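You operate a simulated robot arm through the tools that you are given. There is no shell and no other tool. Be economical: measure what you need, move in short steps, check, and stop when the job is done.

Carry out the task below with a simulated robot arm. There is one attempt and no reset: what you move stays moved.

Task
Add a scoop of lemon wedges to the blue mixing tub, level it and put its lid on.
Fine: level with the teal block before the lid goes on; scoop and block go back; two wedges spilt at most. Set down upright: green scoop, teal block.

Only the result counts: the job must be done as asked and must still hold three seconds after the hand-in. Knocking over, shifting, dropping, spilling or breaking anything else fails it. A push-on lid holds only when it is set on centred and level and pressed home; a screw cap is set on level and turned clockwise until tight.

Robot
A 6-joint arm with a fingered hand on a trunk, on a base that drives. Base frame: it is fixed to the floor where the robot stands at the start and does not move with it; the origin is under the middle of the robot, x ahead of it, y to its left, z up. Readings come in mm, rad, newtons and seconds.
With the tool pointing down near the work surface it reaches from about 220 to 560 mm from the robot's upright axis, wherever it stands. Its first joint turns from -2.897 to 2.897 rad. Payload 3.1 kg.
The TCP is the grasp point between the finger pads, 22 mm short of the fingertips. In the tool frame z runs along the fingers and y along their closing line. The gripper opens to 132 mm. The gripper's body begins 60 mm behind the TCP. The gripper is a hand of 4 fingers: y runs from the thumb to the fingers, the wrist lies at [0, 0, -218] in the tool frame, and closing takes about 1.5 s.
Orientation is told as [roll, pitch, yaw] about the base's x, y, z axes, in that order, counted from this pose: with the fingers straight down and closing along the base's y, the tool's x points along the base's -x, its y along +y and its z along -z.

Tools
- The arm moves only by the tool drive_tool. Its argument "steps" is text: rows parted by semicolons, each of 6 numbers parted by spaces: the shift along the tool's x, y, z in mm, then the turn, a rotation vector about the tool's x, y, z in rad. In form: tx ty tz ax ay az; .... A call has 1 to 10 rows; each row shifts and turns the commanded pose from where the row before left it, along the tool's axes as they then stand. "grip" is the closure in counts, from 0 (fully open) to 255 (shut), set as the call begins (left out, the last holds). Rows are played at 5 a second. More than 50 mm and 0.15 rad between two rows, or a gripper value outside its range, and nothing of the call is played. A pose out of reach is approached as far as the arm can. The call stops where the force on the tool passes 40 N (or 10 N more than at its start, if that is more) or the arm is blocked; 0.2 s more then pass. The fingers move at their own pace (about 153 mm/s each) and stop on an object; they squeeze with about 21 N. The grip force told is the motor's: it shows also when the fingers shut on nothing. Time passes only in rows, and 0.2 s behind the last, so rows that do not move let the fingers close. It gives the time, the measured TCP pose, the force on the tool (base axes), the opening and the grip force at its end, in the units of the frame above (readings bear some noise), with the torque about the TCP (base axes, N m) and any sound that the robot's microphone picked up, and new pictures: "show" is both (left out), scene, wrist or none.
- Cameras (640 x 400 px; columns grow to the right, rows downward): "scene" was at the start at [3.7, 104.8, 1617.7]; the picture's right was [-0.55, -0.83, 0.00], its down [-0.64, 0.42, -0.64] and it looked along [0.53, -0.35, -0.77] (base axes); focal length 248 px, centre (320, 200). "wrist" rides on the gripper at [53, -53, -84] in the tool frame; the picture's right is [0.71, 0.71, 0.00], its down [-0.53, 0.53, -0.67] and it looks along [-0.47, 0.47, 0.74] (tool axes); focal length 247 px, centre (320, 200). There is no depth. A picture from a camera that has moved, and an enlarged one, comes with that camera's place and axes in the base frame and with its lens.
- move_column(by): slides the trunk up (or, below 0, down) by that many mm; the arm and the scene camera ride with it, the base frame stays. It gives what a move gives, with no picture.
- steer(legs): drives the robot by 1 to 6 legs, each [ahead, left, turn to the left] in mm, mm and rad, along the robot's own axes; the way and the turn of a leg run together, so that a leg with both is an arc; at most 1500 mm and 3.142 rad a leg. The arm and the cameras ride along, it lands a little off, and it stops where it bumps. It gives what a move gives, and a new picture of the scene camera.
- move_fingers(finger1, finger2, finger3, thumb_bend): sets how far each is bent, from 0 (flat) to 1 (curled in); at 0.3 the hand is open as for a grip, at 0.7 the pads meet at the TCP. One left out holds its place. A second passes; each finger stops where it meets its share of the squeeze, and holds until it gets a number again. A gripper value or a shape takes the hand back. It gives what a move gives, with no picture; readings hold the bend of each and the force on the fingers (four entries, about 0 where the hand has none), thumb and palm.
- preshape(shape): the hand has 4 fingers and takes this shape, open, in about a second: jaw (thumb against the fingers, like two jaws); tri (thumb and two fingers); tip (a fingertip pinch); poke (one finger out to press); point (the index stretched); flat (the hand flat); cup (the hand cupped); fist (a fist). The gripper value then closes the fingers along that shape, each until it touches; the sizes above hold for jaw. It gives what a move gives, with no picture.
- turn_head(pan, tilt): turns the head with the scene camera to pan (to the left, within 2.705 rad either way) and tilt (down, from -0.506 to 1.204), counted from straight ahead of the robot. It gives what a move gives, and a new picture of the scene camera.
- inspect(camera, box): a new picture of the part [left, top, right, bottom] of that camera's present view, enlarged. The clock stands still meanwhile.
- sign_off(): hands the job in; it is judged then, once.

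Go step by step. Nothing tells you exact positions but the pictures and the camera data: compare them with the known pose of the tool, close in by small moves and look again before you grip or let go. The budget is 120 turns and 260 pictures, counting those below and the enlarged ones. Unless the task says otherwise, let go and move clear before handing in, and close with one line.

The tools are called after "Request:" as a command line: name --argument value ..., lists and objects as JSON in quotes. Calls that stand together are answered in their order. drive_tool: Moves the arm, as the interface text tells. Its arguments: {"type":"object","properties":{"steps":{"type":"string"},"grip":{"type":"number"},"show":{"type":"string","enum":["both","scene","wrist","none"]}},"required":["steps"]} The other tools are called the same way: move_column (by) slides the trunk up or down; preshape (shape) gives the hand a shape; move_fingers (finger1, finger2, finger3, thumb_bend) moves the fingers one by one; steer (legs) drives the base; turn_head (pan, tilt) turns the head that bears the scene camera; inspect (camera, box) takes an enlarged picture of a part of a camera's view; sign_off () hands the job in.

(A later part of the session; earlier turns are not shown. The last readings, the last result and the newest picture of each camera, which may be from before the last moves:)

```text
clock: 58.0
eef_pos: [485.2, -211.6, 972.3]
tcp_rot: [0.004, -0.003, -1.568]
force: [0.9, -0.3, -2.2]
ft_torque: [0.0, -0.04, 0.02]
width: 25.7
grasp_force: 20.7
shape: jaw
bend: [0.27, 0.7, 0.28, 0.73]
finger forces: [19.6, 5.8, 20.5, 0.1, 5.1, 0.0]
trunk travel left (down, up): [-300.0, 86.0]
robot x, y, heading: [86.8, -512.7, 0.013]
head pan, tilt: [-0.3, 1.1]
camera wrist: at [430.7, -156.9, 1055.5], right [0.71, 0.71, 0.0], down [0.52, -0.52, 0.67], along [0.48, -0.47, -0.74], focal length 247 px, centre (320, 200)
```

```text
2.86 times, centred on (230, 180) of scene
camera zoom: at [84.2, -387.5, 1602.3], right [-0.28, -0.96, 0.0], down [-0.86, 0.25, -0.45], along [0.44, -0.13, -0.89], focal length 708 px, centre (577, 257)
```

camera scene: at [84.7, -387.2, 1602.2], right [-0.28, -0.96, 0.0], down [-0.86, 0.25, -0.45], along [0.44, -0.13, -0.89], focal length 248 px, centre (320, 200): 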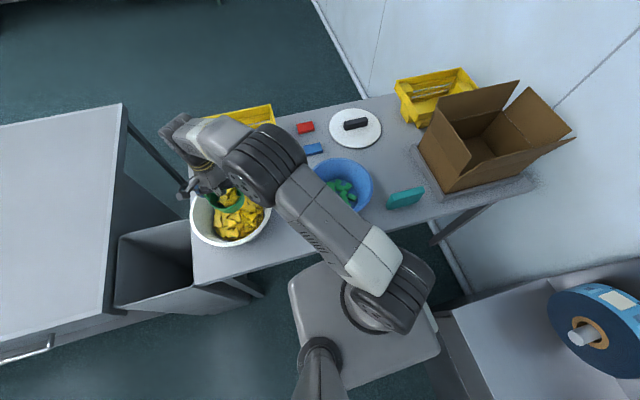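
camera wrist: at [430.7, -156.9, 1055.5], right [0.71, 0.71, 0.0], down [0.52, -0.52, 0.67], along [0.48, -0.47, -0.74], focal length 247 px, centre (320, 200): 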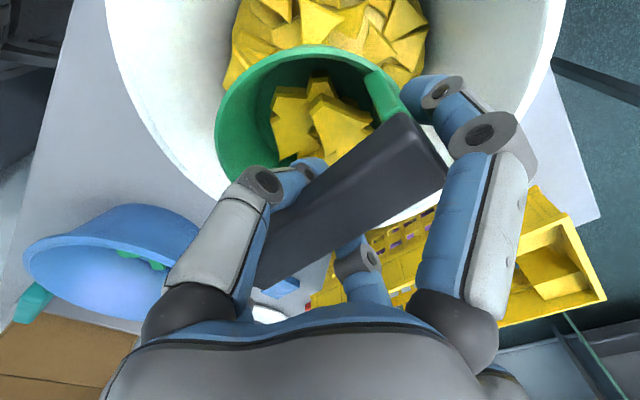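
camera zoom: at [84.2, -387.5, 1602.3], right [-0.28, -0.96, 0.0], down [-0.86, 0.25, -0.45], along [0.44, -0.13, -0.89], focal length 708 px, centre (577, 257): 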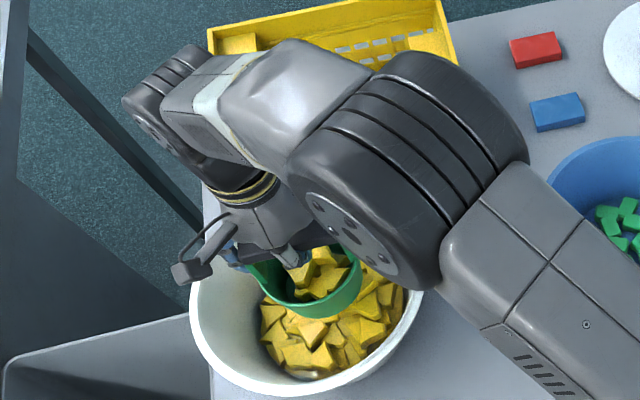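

The scoop's load came out identical, so that is its full load. I lift, turn back to yaw 0 above the bowl, then carry it to the tub.

Request:
drive_tool --steps "0 0 -30 0 0 0;0 0 -30 0 0 0;0 0 0 0 0 -0.15;0 0 0 0 0 -0.15;0 0 0 0 0 -0.15;0 0 0 0 0 -0.15;0 0 0 0 0 -0.15;0 0 0 0 0 -0.15;0 0 0 0 0 -0.15;0 0 0 0 0 -0.15" --show "none"

Request:
drive_tool --steps "0 0 0 0 0 -0.15;0 0 0 0 0 -0.15;0 0 0 0 0 -0.07;5 -45 0 0 0 0;5 -45 0 0 0 0;5 -45 0 0 0 0;0 -45 0 0 0 0;0 -45 0 0 0 0;0 -40 0 0 0 0;0 0 0 0 0 0" --show "both"

Request:
inspect --camera "scene" --box '[160, 90, 460, 270]'

```text
clock: 60.2
eef_pos: [484.4, -210.0, 1033.1]
tcp_rot: [0.0, -0.003, -0.368]
force: [-0.3, 0.2, -1.0]
ft_torque: [-0.01, 0.02, 0.02]
width: 25.3
grasp_force: 21.3
shape: jaw
bend: [0.27, 0.7, 0.28, 0.73]
finger forces: [19.6, 5.6, 20.3, 0.0, 5.1, 0.1]
trunk travel left (down, up): [-300.0, 86.0]
robot x, y, heading: [85.9, -514.0, 0.015]
head pan, tilt: [-0.3, 1.1]
```

```text
clock: 62.4
eef_pos: [467.5, -477.3, 1035.9]
tcp_rot: [0.0, -0.003, 0.002]
force: [-1.1, 0.6, -1.5]
ft_torque: [-0.03, 0.01, -0.01]
width: 25.4
grasp_force: 20.7
shape: jaw
bend: [0.27, 0.7, 0.28, 0.73]
finger forces: [19.7, 5.5, 20.2, 0.1, 5.0, 0.0]
trunk travel left (down, up): [-300.0, 86.0]
robot x, y, heading: [85.3, -515.3, 0.018]
head pan, tilt: [-0.3, 1.1]
camera scene: at [84.5, -386.5, 1602.2], right [-0.28, -0.96, 0.0], down [-0.86, 0.25, -0.45], along [0.44, -0.13, -0.89], focal length 248 px, centre (320, 200)
camera wrist: at [413.4, -529.8, 1118.9], right [-0.71, 0.71, 0.0], down [0.52, 0.53, 0.67], along [0.48, 0.47, -0.74], focal length 247 px, centre (320, 200)
```

scene: 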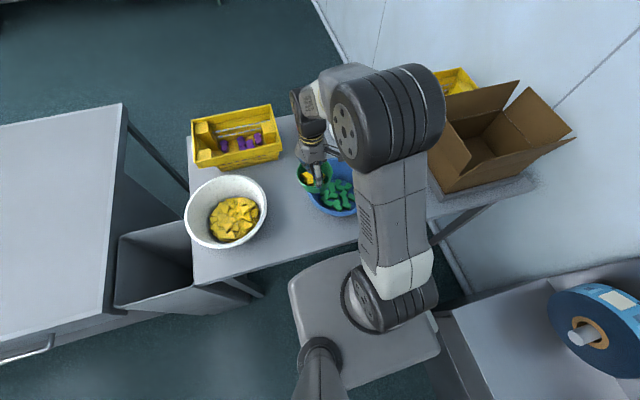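
wrist: 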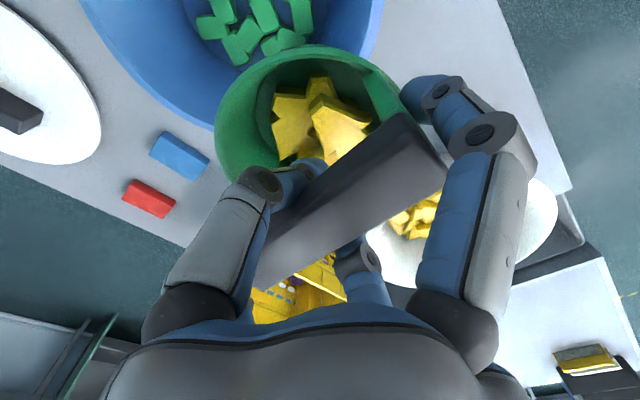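

```text
2.13 times, centred on (310, 180) of scene
camera zoom: at [84.5, -386.5, 1602.2], right [-0.28, -0.96, 0.0], down [-0.86, 0.25, -0.45], along [0.44, -0.13, -0.89], focal length 529 px, centre (341, 243)
```

zoom: 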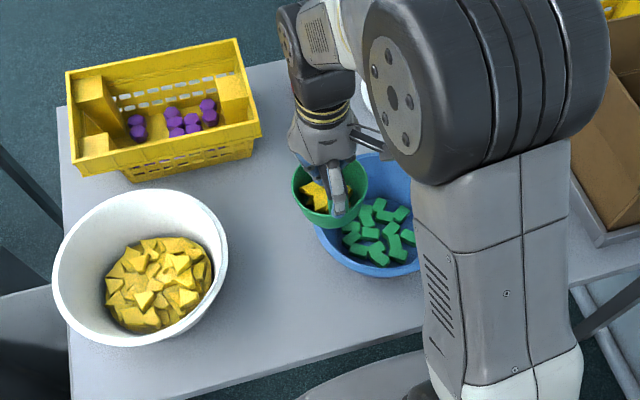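

No spillage. I move over the tub to about (474,−537,990) and begin tilting toward −y (mouth toward +y), staying over the tub.

Request:
drive_tool --steps "-3 -30 20 0 0 0;-3 -30 25 0 0 0;0 0 0 0.15 0 0;0 0 0 0.15 0 0;0 0 0 0.15 0 0;0 0 0 0.15 0 0;0 0 0 0.15 0 0;0 0 0 0 0 0" --show "both"

Request:
inspect --camera "scene" --box '[260, 90, 440, 250]'

```text
clock: 64.2
eef_pos: [476.2, -535.4, 990.3]
tcp_rot: [-0.752, -0.002, -0.002]
force: [0.6, 0.8, -1.3]
ft_torque: [0.03, 0.0, 0.01]
width: 25.5
grasp_force: 21.9
shape: jaw
bend: [0.27, 0.7, 0.28, 0.73]
finger forces: [19.7, 5.1, 20.0, 0.0, 5.0, 0.1]
trunk travel left (down, up): [-300.0, 86.0]
robot x, y, heading: [85.5, -514.4, 0.021]
head pan, tilt: [-0.3, 1.1]
camera scene: at [84.1, -387.8, 1602.3], right [-0.28, -0.96, 0.0], down [-0.86, 0.25, -0.45], along [0.44, -0.13, -0.89], focal length 248 px, centre (320, 200)
camera wrist: at [421.0, -517.1, 1086.4], right [-0.7, 0.52, -0.49], down [0.53, 0.84, 0.13], along [0.48, -0.16, -0.86], focal length 247 px, centre (320, 200)
```

scene: 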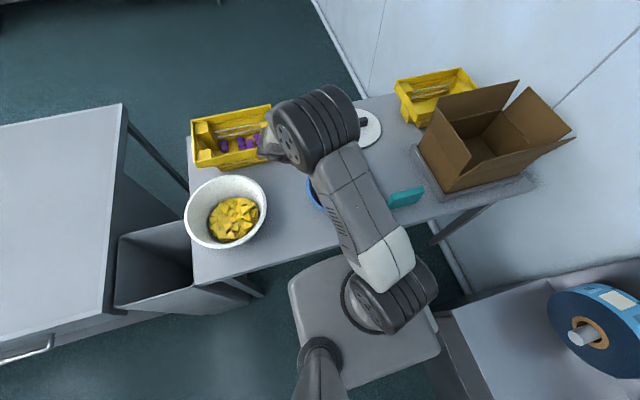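
wrist: 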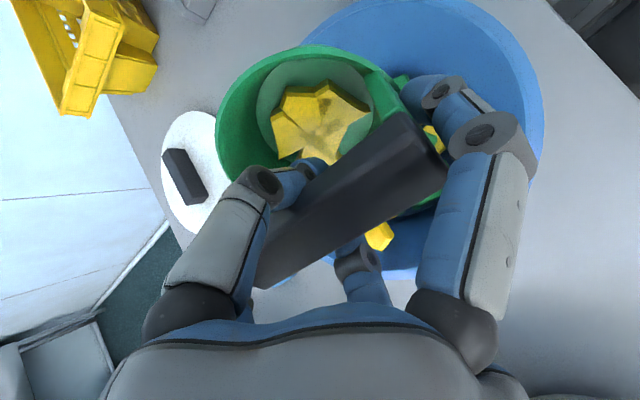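

```text
2.50 times, centred on (350, 170) of scene
camera zoom: at [84.1, -387.8, 1602.3], right [-0.28, -0.96, 0.0], down [-0.86, 0.25, -0.45], along [0.44, -0.13, -0.89], focal length 619 px, centre (245, 275)
```

zoom: 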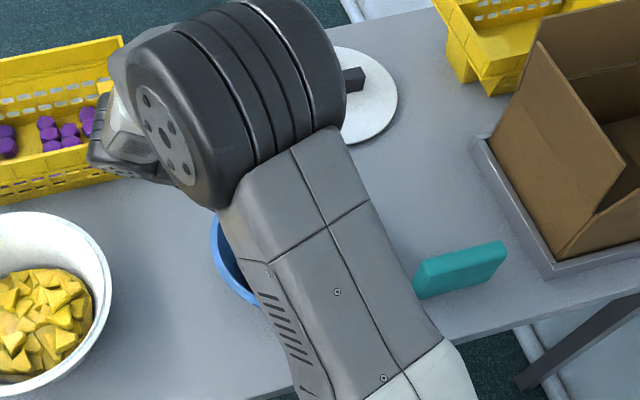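

Wedges are over the tub interior. I continue the tilt to about 115°.

Request:
drive_tool --steps "0 0 0 0.15 0 0;0 0 0 0.15 0 0;0 0 0 0.15 0 0;0 0 0 0.15 0 0;0 0 0 0.15 0 0;0 0 0 0.15 0 0;0 0 0 0.15 0 0;0 0 0 0.15 0 0;0 0 0 0 0 0;0 0 0 0 0 0" --show "both"

Request:
inspect --camera "scene" --box '[260, 90, 440, 250]'

```text
clock: 66.4
eef_pos: [475.0, -537.2, 991.0]
tcp_rot: [-1.844, -0.006, 0.0]
force: [1.0, -1.1, 0.6]
ft_torque: [0.02, -0.06, 0.0]
width: 25.4
grasp_force: 21.0
shape: jaw
bend: [0.27, 0.7, 0.28, 0.73]
finger forces: [19.7, 4.9, 19.8, 0.0, 4.6, 0.1]
out of reach, approached as far as the arm can: row 8
trunk travel left (down, up): [-300.0, 86.0]
robot x, y, heading: [86.5, -513.2, 0.016]
head pan, tilt: [-0.3, 1.1]
camera scene: at [82.1, -389.7, 1602.6], right [-0.28, -0.96, 0.0], down [-0.85, 0.25, -0.45], along [0.44, -0.13, -0.89], focal length 248 px, centre (320, 200)
camera wrist: at [420.7, -441.9, 1018.1], right [-0.7, -0.19, -0.69], down [0.53, 0.5, -0.68], along [0.47, -0.84, -0.25], focal length 247 px, centre (320, 200)
```

scene: 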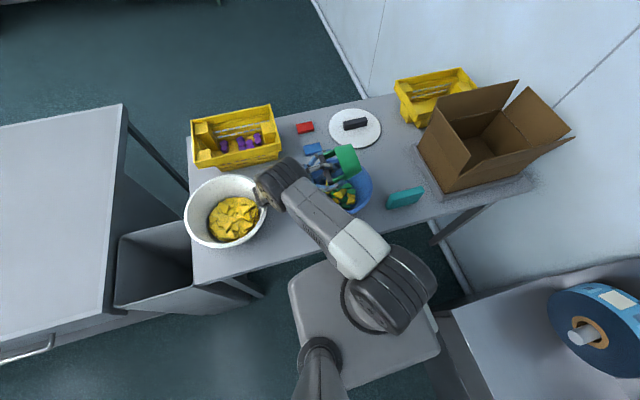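
wrist: 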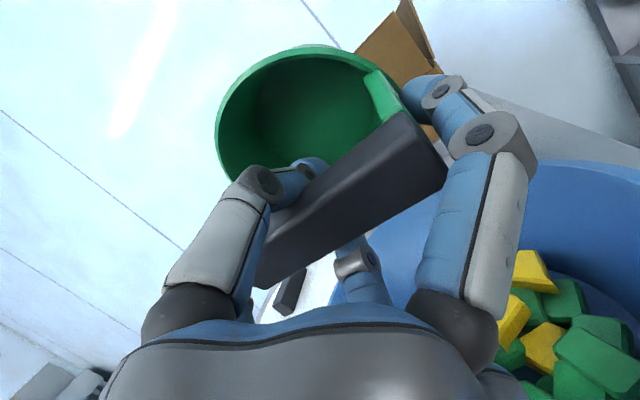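

```text
2.50 times, centred on (350, 170) of scene
camera zoom: at [82.1, -389.7, 1602.6], right [-0.28, -0.96, 0.0], down [-0.85, 0.25, -0.45], along [0.44, -0.13, -0.89], focal length 619 px, centre (245, 275)
```

zoom: 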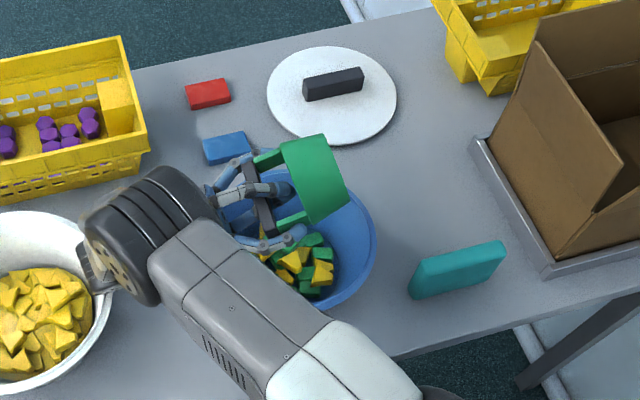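

Wedges are in the tub and the cup looks empty, with no spill visible. I turn the scoop upright again and carry it back to its place.

Request:
drive_tool --steps "0 0 0 -0.15 0 0;0 0 0 -0.15 0 0;0 0 0 -0.15 0 0;0 0 0 -0.15 0 0;0 0 0 -0.15 0 0;0 0 0 -0.15 0 0;0 0 0 -0.15 0 0;0 0 0 -0.15 0 0;0 0 0 -0.15 0 0;0 0 0 -0.15 0 0" --show "none"

Request:
drive_tool --steps "0 0 -10 -0.15 0 0;0 0 -30 -0.15 0 0;0 0 0 -0.044 0 0;21 30 0 0 0 0;21 30 0 0 0 0;21 30 0 0 0 0;21 30 0 0 0 0;21 30 0 0 0 0;0 0 0 0 0 0" --show "both"

Request:
inspect --camera "scene" --box '[230, 100, 430, 260]'

```text
clock: 68.6
eef_pos: [476.2, -536.2, 988.1]
tcp_rot: [-0.347, -0.006, 0.001]
force: [-0.3, 0.5, -0.6]
ft_torque: [0.02, 0.01, 0.04]
width: 25.1
grasp_force: 20.9
shape: jaw
bend: [0.27, 0.7, 0.28, 0.73]
finger forces: [19.7, 5.1, 19.6, 0.0, 4.8, 0.0]
trunk travel left (down, up): [-300.0, 86.0]
robot x, y, heading: [88.3, -512.5, 0.015]
head pan, tilt: [-0.3, 1.1]
```

```text
clock: 70.6
eef_pos: [369.3, -376.3, 1026.8]
tcp_rot: [-0.006, -0.004, 0.002]
force: [-0.1, -0.9, -0.3]
ft_torque: [0.01, -0.01, -0.01]
width: 25.2
grasp_force: 21.1
shape: jaw
bend: [0.27, 0.7, 0.28, 0.73]
finger forces: [19.6, 5.1, 19.6, 0.0, 4.5, 0.0]
trunk travel left (down, up): [-300.0, 86.0]
robot x, y, heading: [86.9, -513.1, 0.014]
head pan, tilt: [-0.3, 1.1]
camera scene: at [84.7, -387.7, 1602.3], right [-0.28, -0.96, 0.0], down [-0.86, 0.25, -0.45], along [0.44, -0.13, -0.89], focal length 248 px, centre (320, 200)
camera wrist: at [315.3, -429.3, 1110.3], right [-0.71, 0.71, -0.01], down [0.52, 0.53, 0.67], along [0.47, 0.47, -0.74], focal length 247 px, centre (320, 200)
```

scene: 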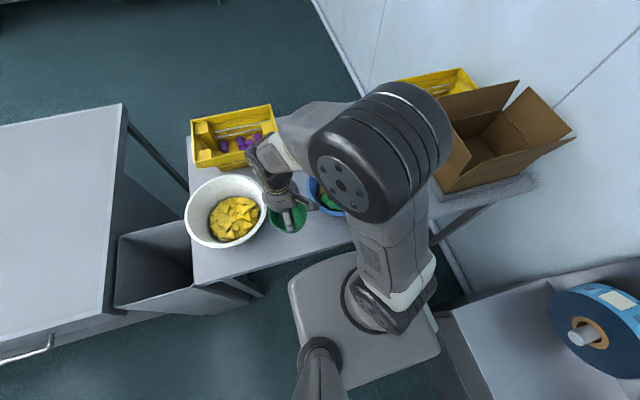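
wrist: 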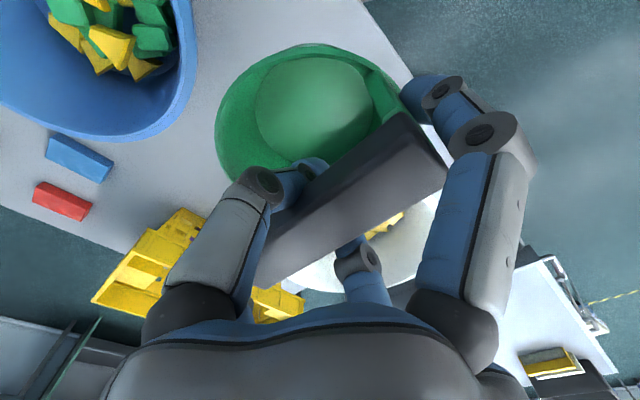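

```text
2.50 times, centred on (330, 180) of scene
camera zoom: at [84.7, -387.7, 1602.3], right [-0.28, -0.96, 0.0], down [-0.86, 0.25, -0.45], along [0.44, -0.13, -0.89], focal length 619 px, centre (295, 250)
```

zoom: 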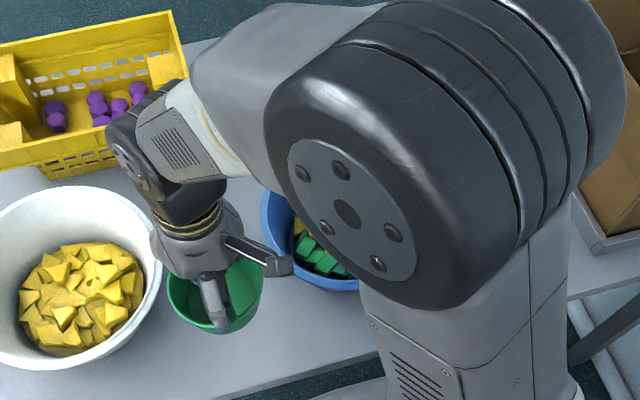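

Cup is empty. I lower it at (369,−387) slowly until it touches the table.

Request:
drive_tool --steps "0 -11 30 0 0 0;0 0 40 0 0 0;0 0 40 0 0 0;0 0 20 0 0 0;0 0 5 0 0 0;0 0 0 0 0 0" --show "wrist"

Request:
drive_tool --steps "0 0 3 0 0 0;0 0 3 0 0 0;0 0 3 0 0 0;0 0 0 0 0 0" --show "none"

Request:
inspect --camera "scene" --box '[230, 150, 350, 260]'

```text
clock: 72.0
eef_pos: [370.5, -388.3, 892.0]
tcp_rot: [-0.006, -0.003, 0.005]
force: [0.3, -0.5, 0.1]
ft_torque: [-0.03, -0.02, -0.01]
width: 25.3
grasp_force: 21.3
shape: jaw
bend: [0.27, 0.7, 0.28, 0.73]
finger forces: [19.7, 4.7, 19.6, 0.0, 4.5, 0.1]
trunk travel left (down, up): [-300.0, 86.0]
robot x, y, heading: [85.3, -515.4, 0.012]
head pan, tilt: [-0.3, 1.1]
camera wrist: at [317.2, -441.0, 975.0], right [-0.71, 0.71, -0.01], down [0.52, 0.53, 0.67], along [0.47, 0.47, -0.74], focal length 247 px, centre (320, 200)
```

wrist: 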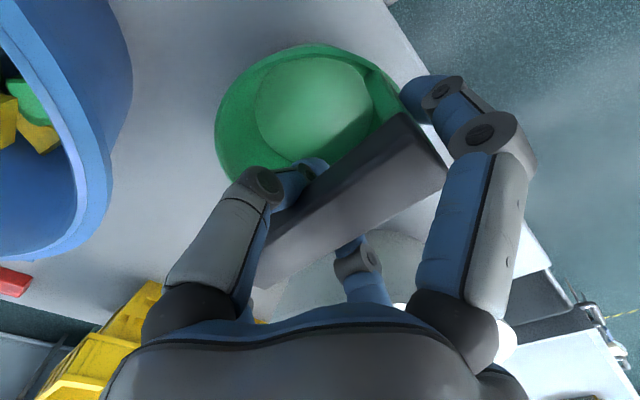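

```text
clock: 73.0
eef_pos: [370.4, -389.3, 882.9]
tcp_rot: [-0.005, -0.004, 0.001]
force: [-1.2, -1.0, -0.8]
ft_torque: [0.02, 0.0, 0.02]
width: 25.2
grasp_force: 21.3
shape: jaw
bend: [0.27, 0.7, 0.28, 0.73]
finger forces: [19.6, 4.8, 19.7, 0.0, 4.3, 0.0]
trunk travel left (down, up): [-300.0, 86.0]
robot x, y, heading: [90.9, -513.0, 0.008]
head pan, tilt: [-0.3, 1.1]
```

```text
3.64 times, centred on (290, 205) of scene
camera zoom: at [84.3, -387.2, 1602.3], right [-0.28, -0.96, 0.0], down [-0.86, 0.25, -0.45], along [0.44, -0.13, -0.89], focal length 901 px, centre (429, 182)
```

zoom: 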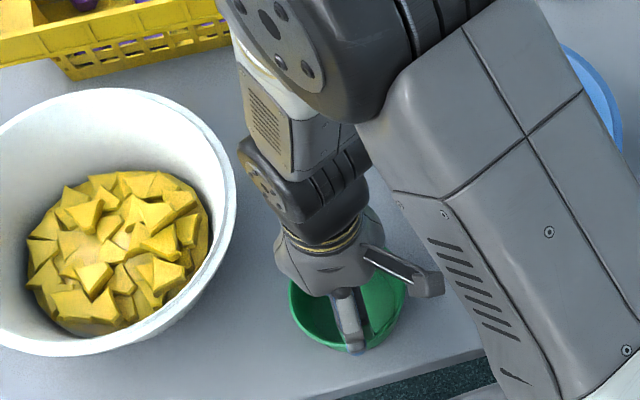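

Request:
drive_tool --steps "0 0 2 0 0 0;0 0 2 0 0 0;0 0 2 0 0 0;0 0 0 0 0 0" --show "wrist"

```text
clock: 74.0
eef_pos: [370.5, -390.1, 877.6]
tcp_rot: [-0.003, -0.005, 0.002]
force: [-1.3, -0.9, 27.1]
ft_torque: [0.03, 0.1, 0.0]
width: 24.5
grasp_force: 21.2
shape: jaw
bend: [0.26, 0.7, 0.27, 0.72]
finger forces: [20.7, 0.4, 20.3, 0.0, 2.1, 0.1]
trunk travel left (down, up): [-300.0, 86.0]
robot x, y, heading: [86.0, -516.2, 0.012]
head pan, tilt: [-0.3, 1.1]
camera wrist: at [315.7, -442.4, 960.9], right [-0.71, 0.71, -0.01], down [0.52, 0.53, 0.67], along [0.48, 0.47, -0.74], focal length 247 px, centre (320, 200)
```

wrist: 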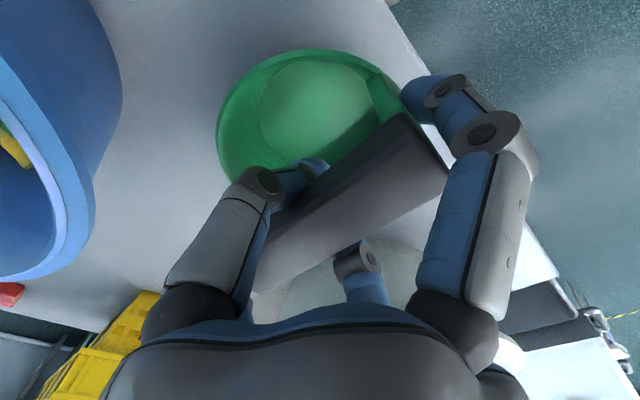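

Seated on the table. I relax slightly, open the hand and rise straight up.

Request:
drive_tool --steps "0 0 -1 0 0 0;0 0 0 0 0 0" --show "none"

Request:
drive_tool --steps "0 0 0 0 0 0;0 0 0 0 0 0;0 0 0 0 0 0;0 0 0 0 0 0;0 0 0 0 0 0;0 0 0 0 0 0;0 0 -10 0 0 0;0 0 -30 0 0 0;0 0 -40 0 0 0;0 0 -40 0 0 0" --grip 0 --show "both"

Request:
inspect --camera "scene" --box '[230, 150, 350, 260]'

```text
clock: 74.6
eef_pos: [368.6, -389.7, 877.9]
tcp_rot: [-0.004, -0.004, 0.001]
force: [-1.0, -1.7, 19.0]
ft_torque: [0.06, 0.05, 0.0]
width: 24.6
grasp_force: 20.7
shape: jaw
bend: [0.26, 0.7, 0.27, 0.72]
finger forces: [21.1, 0.6, 20.2, 0.1, 3.3, 0.0]
trunk travel left (down, up): [-300.0, 86.0]
robot x, y, heading: [84.4, -512.5, 0.016]
head pan, tilt: [-0.3, 1.1]
```

```text
clock: 76.8
eef_pos: [368.8, -391.0, 1001.1]
tcp_rot: [-0.007, -0.003, 0.002]
force: [-0.2, 0.2, 0.7]
ft_torque: [0.01, 0.0, 0.02]
width: 131.9
grasp_force: 0.0
shape: jaw
bend: [0.3, 0.3, 0.3, 0.3]
finger forces: [0.0, 0.1, 0.0, 0.0, 0.0, 0.0]
trunk travel left (down, up): [-300.0, 86.0]
robot x, y, heading: [81.6, -515.0, 0.015]
head pan, tilt: [-0.3, 1.1]
camera scene: at [83.1, -387.7, 1602.3], right [-0.28, -0.96, 0.0], down [-0.86, 0.25, -0.45], along [0.44, -0.13, -0.89], focal length 248 px, centre (320, 200)
camera wrist: at [314.0, -443.0, 1084.6], right [-0.71, 0.71, -0.01], down [0.52, 0.53, 0.67], along [0.47, 0.47, -0.74], focal length 247 px, centre (320, 200)
```

scene: 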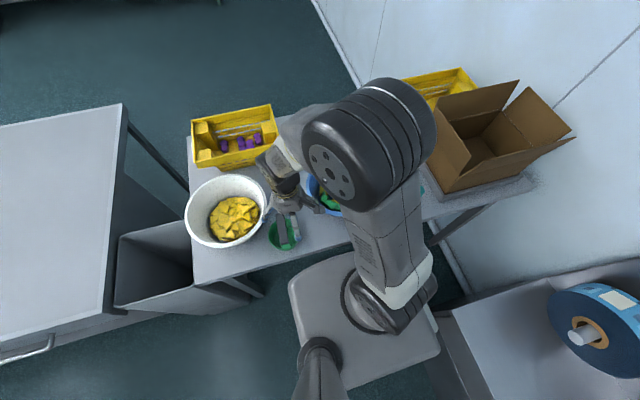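
wrist: 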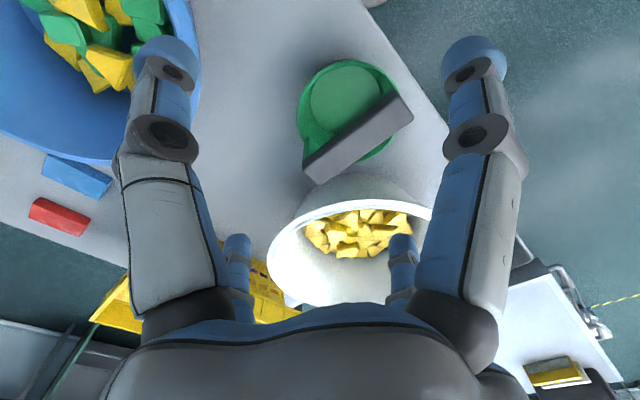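

```text
3.64 times, centred on (290, 205) of scene
camera zoom: at [83.1, -387.7, 1602.3], right [-0.28, -0.96, 0.0], down [-0.86, 0.25, -0.45], along [0.44, -0.13, -0.89], focal length 901 px, centre (429, 182)
```

zoom: 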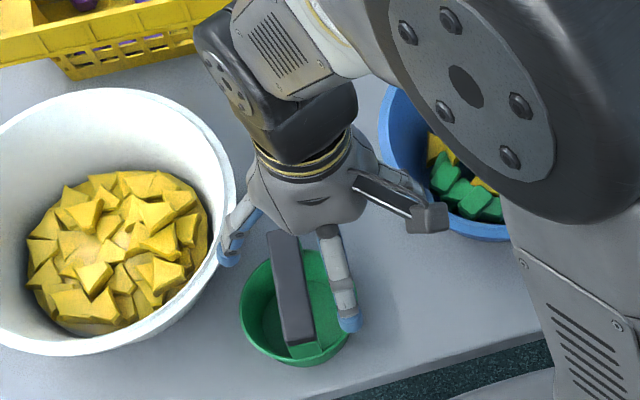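

The scoop stands upright but got pushed ≈37 mm toward +y on opening (a fingertip caught the rim). I'll regrip a bit higher and slide it back.

Request:
drive_tool --steps "0 41 0 0.006 0.003 0;0 0 40 0 0 0;0 0 30 0 0 0;0 0 0 0 0 0" --show "wrist"

Request:
inspect --camera "scene" --box '[230, 150, 350, 260]'

```text
clock: 77.8
eef_pos: [371.2, -348.0, 932.4]
tcp_rot: [-0.01, 0.0, 0.004]
force: [0.6, -0.4, 0.0]
ft_torque: [0.01, 0.05, -0.02]
width: 131.9
grasp_force: 0.1
shape: jaw
bend: [0.3, 0.3, 0.3, 0.3]
finger forces: [0.0, 0.0, 0.1, 0.1, 0.1, 0.1]
trunk travel left (down, up): [-300.0, 86.0]
robot x, y, heading: [88.6, -514.8, 0.018]
head pan, tilt: [-0.3, 1.1]
camera wrist: at [318.3, -401.0, 1015.4], right [-0.71, 0.71, -0.01], down [0.52, 0.53, 0.66], along [0.47, 0.47, -0.75], focal length 247 px, centre (320, 200)
```

wrist: 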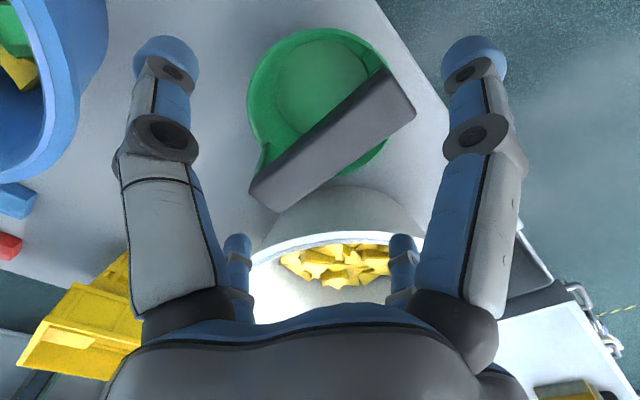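

```text
3.64 times, centred on (290, 205) of scene
camera zoom: at [84.1, -387.7, 1602.3], right [-0.28, -0.96, 0.0], down [-0.86, 0.25, -0.45], along [0.44, -0.13, -0.89], focal length 901 px, centre (429, 182)
```

zoom: 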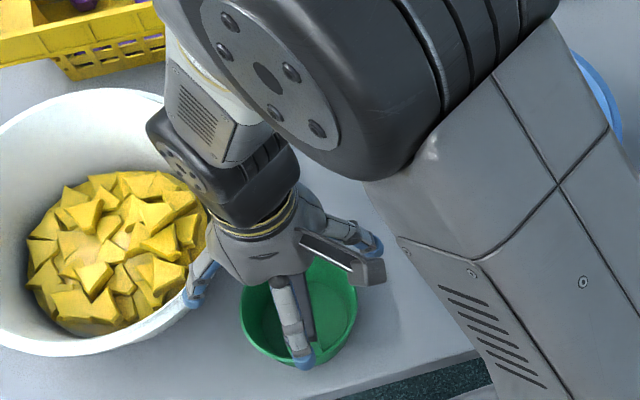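

To stay clear of the bowl, I narrow the ±y digits to 0.5 before descending.

Request:
move_fingers --finger1 0.27 --finger2 0.5 --finger3 0.27 --thumb_bend 0.5

Request:
drive_tool --steps "0 0 20 0 0 0;0 0 15 0 0 0;0 0 11 0 0 0;0 0 0 0 0 0" --show "wrist"

Request:
inspect --camera "scene" --box '[230, 150, 350, 260]'

```text
clock: 78.8
eef_pos: [371.2, -348.9, 931.7]
tcp_rot: [-0.013, -0.001, 0.003]
force: [0.0, 0.3, -0.1]
ft_torque: [0.03, -0.02, 0.02]
width: 70.6
grasp_force: 0.0
shape: fingers
bend: [0.27, 0.5, 0.27, 0.5]
finger forces: [0.0, 0.0, 0.1, 0.0, 0.1, 0.1]
trunk travel left (down, up): [-300.0, 86.0]
robot x, y, heading: [86.4, -515.6, 0.018]
head pan, tilt: [-0.3, 1.1]
```

```text
clock: 79.8
eef_pos: [370.2, -349.7, 883.2]
tcp_rot: [-0.011, 0.0, 0.003]
force: [0.6, 1.1, 0.0]
ft_torque: [0.04, 0.01, -0.01]
width: 70.9
grasp_force: 0.1
shape: fingers
bend: [0.27, 0.5, 0.27, 0.5]
finger forces: [0.1, 0.0, 0.0, 0.0, 0.1, 0.0]
trunk travel left (down, up): [-300.0, 86.0]
robot x, y, heading: [82.4, -518.5, 0.021]
head pan, tilt: [-0.3, 1.1]
camera wrist: at [317.4, -400.7, 967.9], right [-0.71, 0.71, -0.01], down [0.53, 0.53, 0.66], along [0.47, 0.47, -0.75], focal length 247 px, centre (320, 200)
```

wrist: 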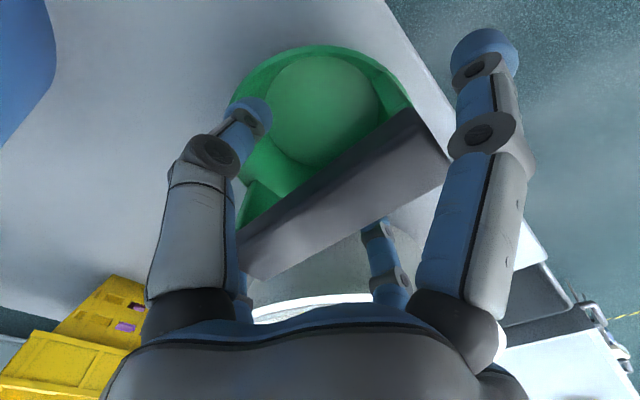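

```text
3.64 times, centred on (290, 205) of scene
camera zoom: at [84.1, -387.3, 1602.3], right [-0.28, -0.96, 0.0], down [-0.86, 0.25, -0.45], along [0.44, -0.13, -0.89], focal length 901 px, centre (429, 182)
```

zoom: 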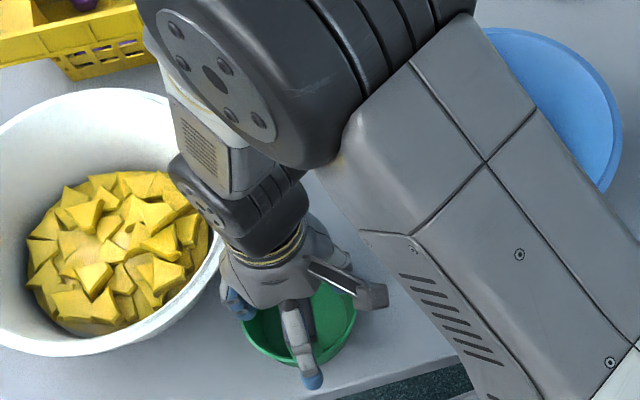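

Now I close only the two y digits on the bar, lift a few mm, move −38 mm in y and lower.

Request:
move_fingers --finger2 0.8 --thumb_bend 0.8

Request:
drive_tool --steps "0 0 -4 0 0 0;0 0 -4 0 0 0;0 -13 0 0.01 0 0;0 -13 0 0 0 0;0 -12 0 0 0 0;0 0 3 0 0 0;0 0 3 0 0 0;0 0 0 0 0 0" --show "wrist"

Request:
inspect --camera "scene" --box '[230, 150, 350, 260]'

```text
clock: 80.8
eef_pos: [370.8, -348.3, 884.7]
tcp_rot: [-0.009, 0.0, 0.003]
force: [0.5, 0.1, 0.1]
ft_torque: [0.02, -0.01, 0.01]
width: 60.5
grasp_force: 0.0
shape: fingers
bend: [0.27, 0.76, 0.27, 0.75]
finger forces: [0.0, 0.2, 0.1, 0.1, 0.3, 0.1]
trunk travel left (down, up): [-300.0, 86.0]
robot x, y, heading: [84.0, -514.1, 0.016]
head pan, tilt: [-0.3, 1.1]
```

```text
clock: 82.6
eef_pos: [369.9, -385.9, 882.9]
tcp_rot: [-0.022, 0.0, 0.002]
force: [0.2, 0.0, -0.7]
ft_torque: [-0.03, -0.01, -0.01]
width: 60.6
grasp_force: 0.3
shape: fingers
bend: [0.27, 0.77, 0.27, 0.75]
finger forces: [0.1, 0.4, 0.1, 0.1, 0.1, 0.1]
trunk travel left (down, up): [-300.0, 86.0]
robot x, y, heading: [86.8, -514.1, 0.016]
head pan, tilt: [-0.3, 1.1]
camera wrist: at [316.6, -437.7, 968.5], right [-0.71, 0.71, -0.01], down [0.53, 0.54, 0.66], along [0.47, 0.46, -0.75], focal length 247 px, centre (320, 200)
```

wrist: 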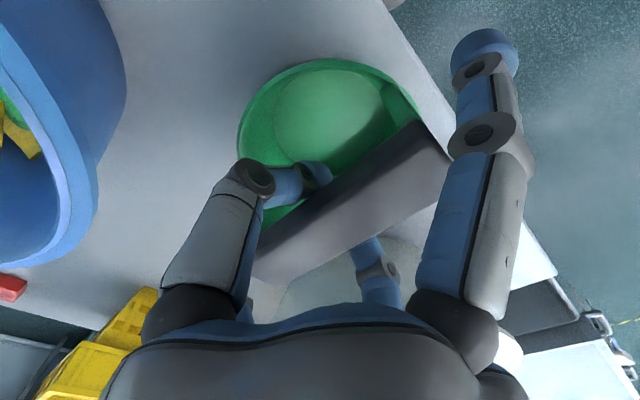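

```text
3.64 times, centred on (290, 205) of scene
camera zoom: at [84.3, -387.2, 1602.3], right [-0.28, -0.96, 0.0], down [-0.86, 0.25, -0.45], along [0.44, -0.13, -0.89], focal length 901 px, centre (429, 182)
```

zoom: 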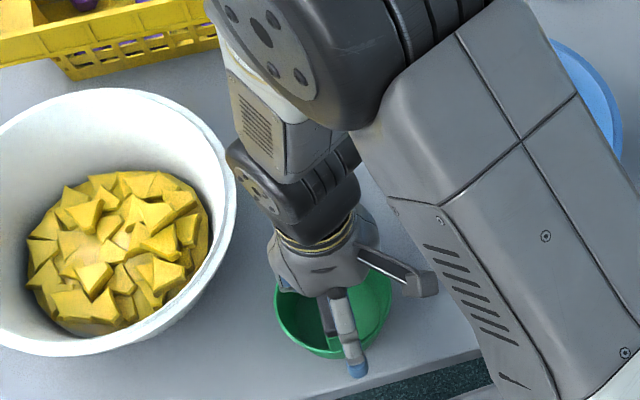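

The scoop slid along to nearly its original place. A final −5 mm, then I open the digits modestly and rise.

Request:
drive_tool --steps "0 -3 0 0 0 0;0 -2 0 0 0 0;0 0 0 0 0 0" --show "none"

Request:
move_fingers --finger1 0.2 --finger2 0.55 --finger3 0.2 --thumb_bend 0.55

Request:
drive_tool --steps "0 0 -10 0 0 0;0 0 -20 0 0 0;0 0 -40 0 0 0;0 0 -40 0 0 0;0 0 0 0 0 0" --show "wrist"

Request:
inspect --camera "scene" --box '[230, 150, 350, 260]'

```text
clock: 83.4
eef_pos: [369.6, -391.2, 886.2]
tcp_rot: [-0.02, -0.002, 0.002]
force: [0.3, -0.9, -0.4]
ft_torque: [-0.02, 0.02, -0.01]
width: 60.6
grasp_force: 0.0
shape: fingers
bend: [0.27, 0.77, 0.27, 0.75]
finger forces: [0.0, 0.4, 0.0, 0.0, 0.1, 0.1]
trunk travel left (down, up): [-300.0, 86.0]
robot x, y, heading: [85.1, -515.0, 0.014]
head pan, tilt: [-0.3, 1.1]
```

```text
clock: 84.4
eef_pos: [370.1, -391.9, 885.3]
tcp_rot: [-0.02, -0.001, 0.003]
force: [-0.6, -0.1, 0.6]
ft_torque: [-0.02, 0.0, 0.0]
width: 73.8
grasp_force: 0.0
shape: fingers
bend: [0.2, 0.55, 0.2, 0.55]
finger forces: [0.0, 0.0, 0.0, 0.0, 0.0, 0.0]
trunk travel left (down, up): [-300.0, 86.0]
robot x, y, heading: [87.0, -515.2, 0.015]
head pan, tilt: [-0.3, 1.1]
```

```text
clock: 85.6
eef_pos: [373.0, -388.8, 995.0]
tcp_rot: [-0.022, 0.0, 0.002]
force: [-0.1, -0.8, -0.3]
ft_torque: [-0.01, 0.01, 0.01]
width: 74.2
grasp_force: 0.1
shape: fingers
bend: [0.2, 0.55, 0.2, 0.55]
finger forces: [0.0, 0.0, 0.0, 0.1, 0.0, 0.1]
trunk travel left (down, up): [-300.0, 86.0]
robot x, y, heading: [89.5, -513.1, 0.013]
head pan, tilt: [-0.3, 1.1]
camera wrist: at [319.7, -439.8, 1079.2], right [-0.71, 0.71, -0.01], down [0.53, 0.54, 0.66], along [0.47, 0.46, -0.75], focal length 247 px, centre (320, 200)
```

wrist: 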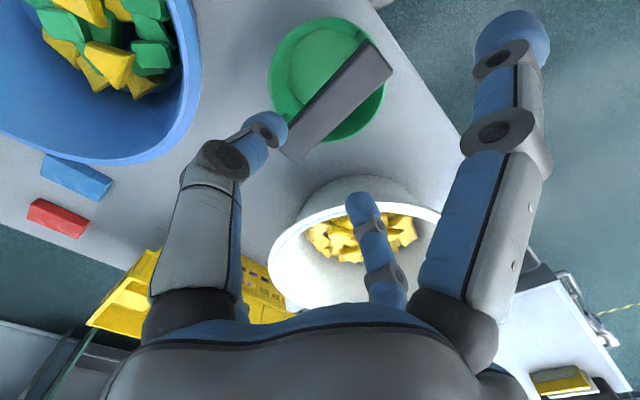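

```text
3.64 times, centred on (290, 205) of scene
camera zoom: at [84.9, -386.9, 1602.2], right [-0.28, -0.96, 0.0], down [-0.86, 0.25, -0.45], along [0.44, -0.13, -0.89], focal length 901 px, centre (429, 182)
```

zoom: 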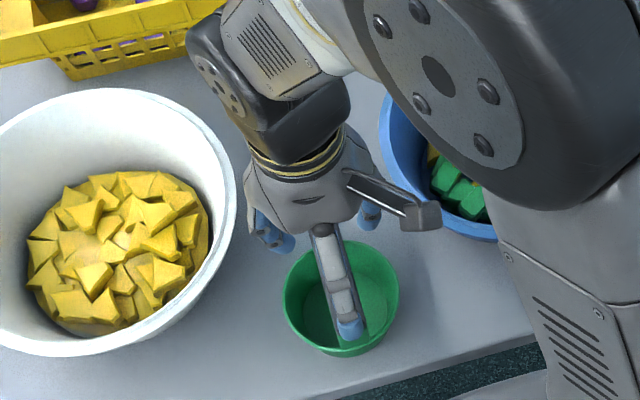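

The scoop is back at its original place, upright. Next I move over to the teal block for a close view, hand open.

Request:
drive_tool --steps "0 0 -45 -0.022 0 0;-1 -44 0 0 0 0;-1 -44 0 0 0 0;-1 -44 0 0 0 0;-1 -44 0 0 0 0;-1 -44 0 0 0 0;-1 -44 0 0 0 0;-1 -44 0 0 0 0;-1 -44 0 0 0 0;0 -42 0 0 0 0" --grip 0 --show "both"

Request:
inspect --camera "scene" --box '[290, 130, 450, 250]'

```text
clock: 87.8
eef_pos: [382.6, -783.9, 1037.4]
tcp_rot: [0.003, -0.001, 0.002]
force: [-0.6, -0.3, -0.3]
ft_torque: [0.0, -0.02, 0.02]
width: 132.0
grasp_force: 0.1
shape: jaw
bend: [0.3, 0.3, 0.3, 0.3]
finger forces: [0.1, 0.0, 0.0, 0.0, 0.0, 0.0]
trunk travel left (down, up): [-300.0, 86.0]
robot x, y, heading: [85.2, -516.9, 0.018]
head pan, tilt: [-0.3, 1.1]
camera scene: at [84.4, -388.7, 1602.4], right [-0.28, -0.96, 0.0], down [-0.86, 0.25, -0.45], along [0.44, -0.13, -0.89], focal length 248 px, centre (320, 200)
camera wrist: at [328.6, -837.5, 1121.7], right [-0.71, 0.71, 0.0], down [0.53, 0.53, 0.67], along [0.47, 0.47, -0.74], focal length 247 px, centre (320, 200)
```

scene: 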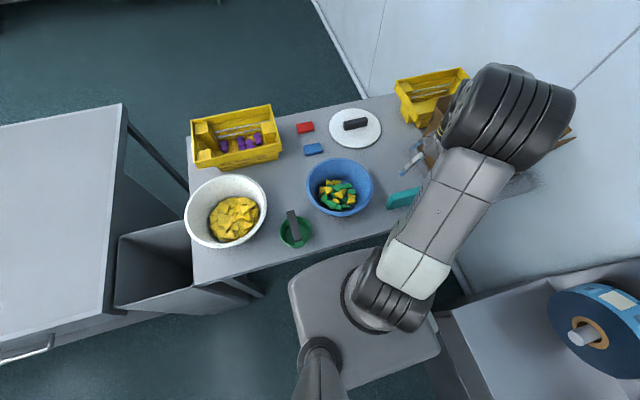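
wrist: 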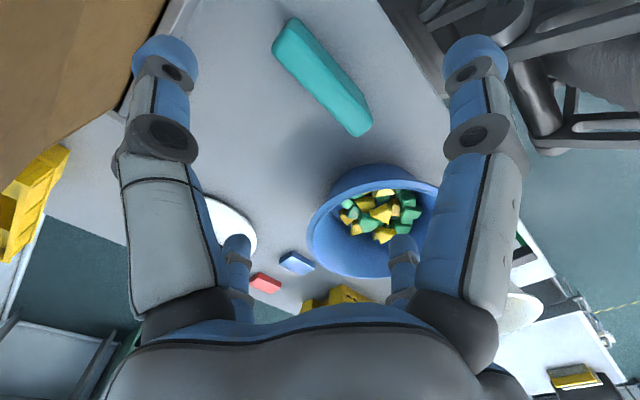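

```text
3.33 times, centred on (370, 190) of scene
camera zoom: at [84.4, -388.7, 1602.4], right [-0.28, -0.96, 0.0], down [-0.86, 0.25, -0.45], along [0.44, -0.13, -0.89], focal length 826 px, centre (153, 233)
```

zoom: 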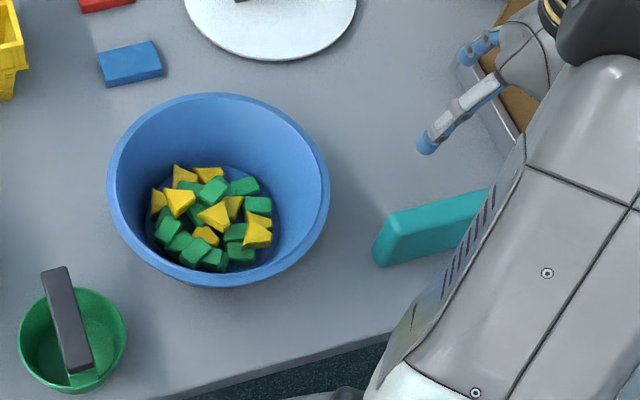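

The table is clean and the tub holds a mix of yellow and green pieces. The teal block stands along y at ≈(379,−781), top z≈869. I turn to yaw −90° so that the hand closes along x.

Request:
drive_tool --steps "0 0 0 0 0 0.15;0 0 0 0 0 0.15;0 0 0 0 0 0.15;0 0 0 0 0 0.15;0 0 0 0 0 0.15;0 0 0 0 0 0.15;0 0 0 0 0 0.15;0 0 0 0 0 0.15;0 0 0 0 0 0.15;0 0 0 0 0 0.15" --show "none"

Request:
drive_tool --steps "0 0 0 0 0 0.073;0 0 35 0 0 0;0 0 35 0 0 0;0 0 0 0 0 0" --show "both"

Request:
inspect --camera "scene" --box '[340, 130, 480, 240]'

```text
clock: 90.0
eef_pos: [378.4, -782.6, 1038.5]
tcp_rot: [0.002, 0.002, -1.502]
force: [0.5, -0.6, 0.5]
ft_torque: [0.0, -0.03, -0.01]
width: 131.9
grasp_force: 0.1
shape: jaw
bend: [0.3, 0.3, 0.3, 0.3]
finger forces: [0.0, 0.0, 0.0, 0.0, 0.0, 0.0]
trunk travel left (down, up): [-300.0, 86.0]
robot x, y, heading: [84.9, -517.8, 0.015]
head pan, tilt: [-0.3, 1.1]
```

```text
clock: 91.0
eef_pos: [378.6, -785.9, 966.6]
tcp_rot: [0.0, 0.001, -1.572]
force: [-0.1, 0.9, -0.9]
ft_torque: [0.02, 0.0, 0.04]
width: 131.8
grasp_force: 0.1
shape: jaw
bend: [0.3, 0.3, 0.3, 0.3]
finger forces: [0.0, 0.2, 0.1, 0.1, 0.0, 0.0]
trunk travel left (down, up): [-300.0, 86.0]
robot x, y, heading: [84.5, -516.6, 0.016]
head pan, tilt: [-0.3, 1.1]
camera scene: at [83.9, -387.0, 1602.2], right [-0.28, -0.96, 0.0], down [-0.86, 0.25, -0.45], along [0.44, -0.13, -0.89], focal length 248 px, centre (320, 200)
camera wrist: at [325.0, -731.5, 1050.5], right [0.71, 0.71, 0.0], down [0.53, -0.53, 0.67], along [0.47, -0.47, -0.74], focal length 247 px, centre (320, 200)
```

scene: 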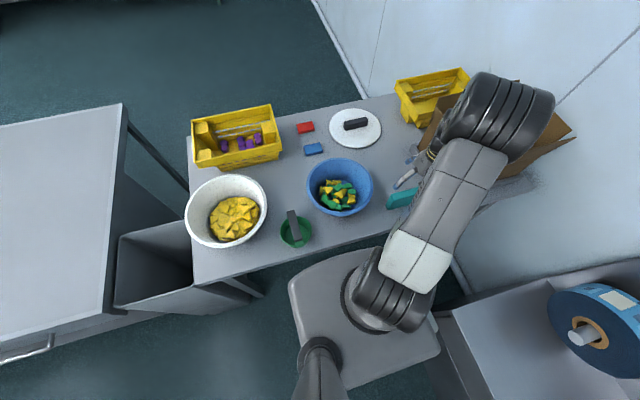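
wrist: 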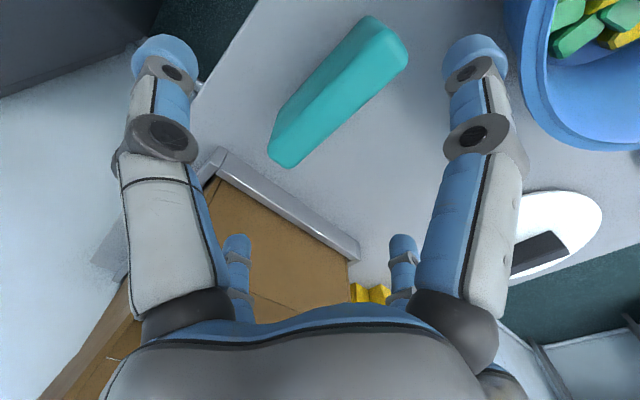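

```text
3.64 times, centred on (410, 185) of scene
camera zoom: at [83.9, -387.0, 1602.2], right [-0.28, -0.96, 0.0], down [-0.86, 0.25, -0.45], along [0.44, -0.13, -0.89], focal length 901 px, centre (-7, 254)
```

zoom: 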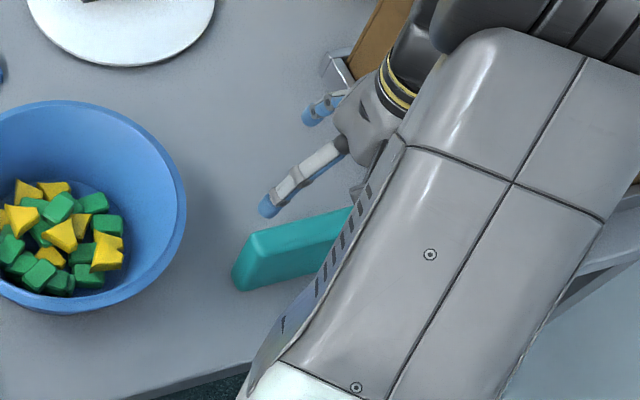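

Request:
inspect --camera "wrist" --box '[250, 0, 430, 180]'

```text
2.22 times, centred on (340, 90) of wrist
camera zoom: at [325.0, -731.5, 1050.5], right [0.71, 0.71, 0.0], down [0.53, -0.53, 0.67], along [0.47, -0.47, -0.74], focal length 549 px, centre (276, 444)
```

zoom: 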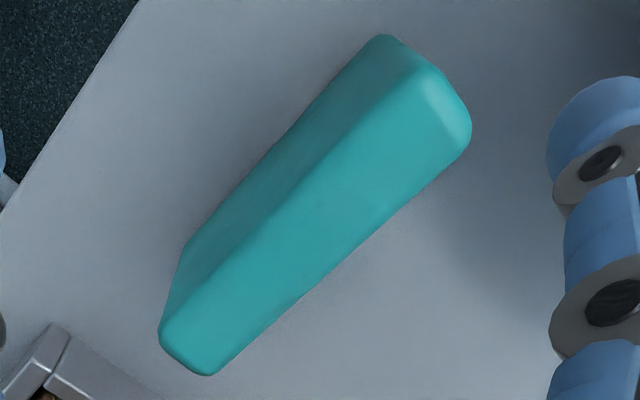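

Block centre ≈(380,−778). I widen the end digits a little for clearance, shift and descend.

Request:
move_fingers --finger1 0.2 --finger2 0.4 --finger3 0.2 --thumb_bend 0.4

Request:
drive_tool --steps "8 2 0 0 0 0;0 0 30 0 0 0;0 0 20 0 0 0;0 0 0 0 0 0" --show "wrist"

Request:
inspect --camera "scene" --box '[340, 130, 480, 240]'

```text
clock: 92.0
eef_pos: [380.5, -784.1, 967.0]
tcp_rot: [-0.003, 0.002, -1.57]
force: [-0.4, -1.1, -0.4]
ft_torque: [0.02, 0.01, 0.0]
width: 85.6
grasp_force: 0.1
shape: fingers
bend: [0.2, 0.4, 0.2, 0.4]
finger forces: [0.1, 0.0, 0.1, 0.0, 0.1, 0.0]
trunk travel left (down, up): [-300.0, 86.0]
robot x, y, heading: [86.1, -511.5, 0.013]
head pan, tilt: [-0.3, 1.1]
```

```text
clock: 93.0
eef_pos: [378.7, -775.2, 917.6]
tcp_rot: [0.0, 0.003, -1.571]
force: [0.1, 0.3, 0.7]
ft_torque: [0.0, 0.02, -0.01]
width: 85.6
grasp_force: 0.0
shape: fingers
bend: [0.2, 0.4, 0.2, 0.4]
finger forces: [0.0, 0.0, 0.0, 0.0, 0.0, 0.1]
trunk travel left (down, up): [-300.0, 86.0]
robot x, y, heading: [87.2, -512.9, 0.019]
head pan, tilt: [-0.3, 1.1]
camera wrist: at [324.4, -721.0, 1000.5], right [0.71, 0.71, 0.0], down [0.53, -0.53, 0.67], along [0.47, -0.47, -0.74], focal length 247 px, centre (320, 200)
```

wrist: 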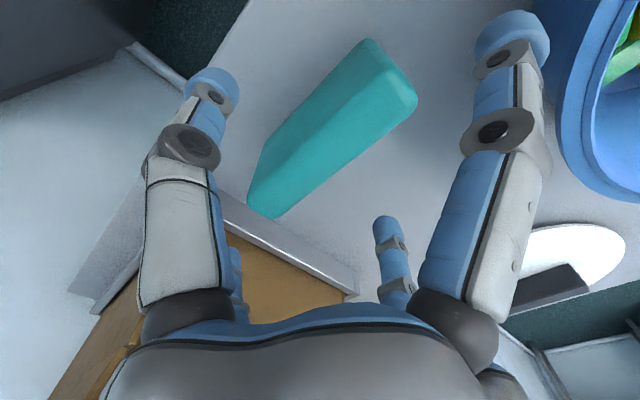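

```text
3.64 times, centred on (410, 185) of scene
camera zoom: at [84.2, -387.3, 1602.3], right [-0.28, -0.96, 0.0], down [-0.86, 0.25, -0.45], along [0.44, -0.13, -0.89], focal length 901 px, centre (-7, 254)
```

zoom: 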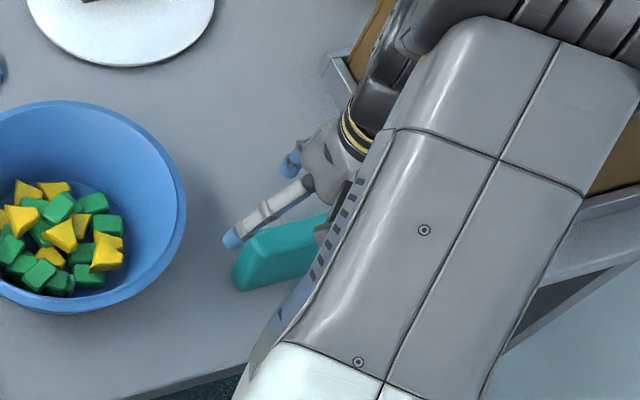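

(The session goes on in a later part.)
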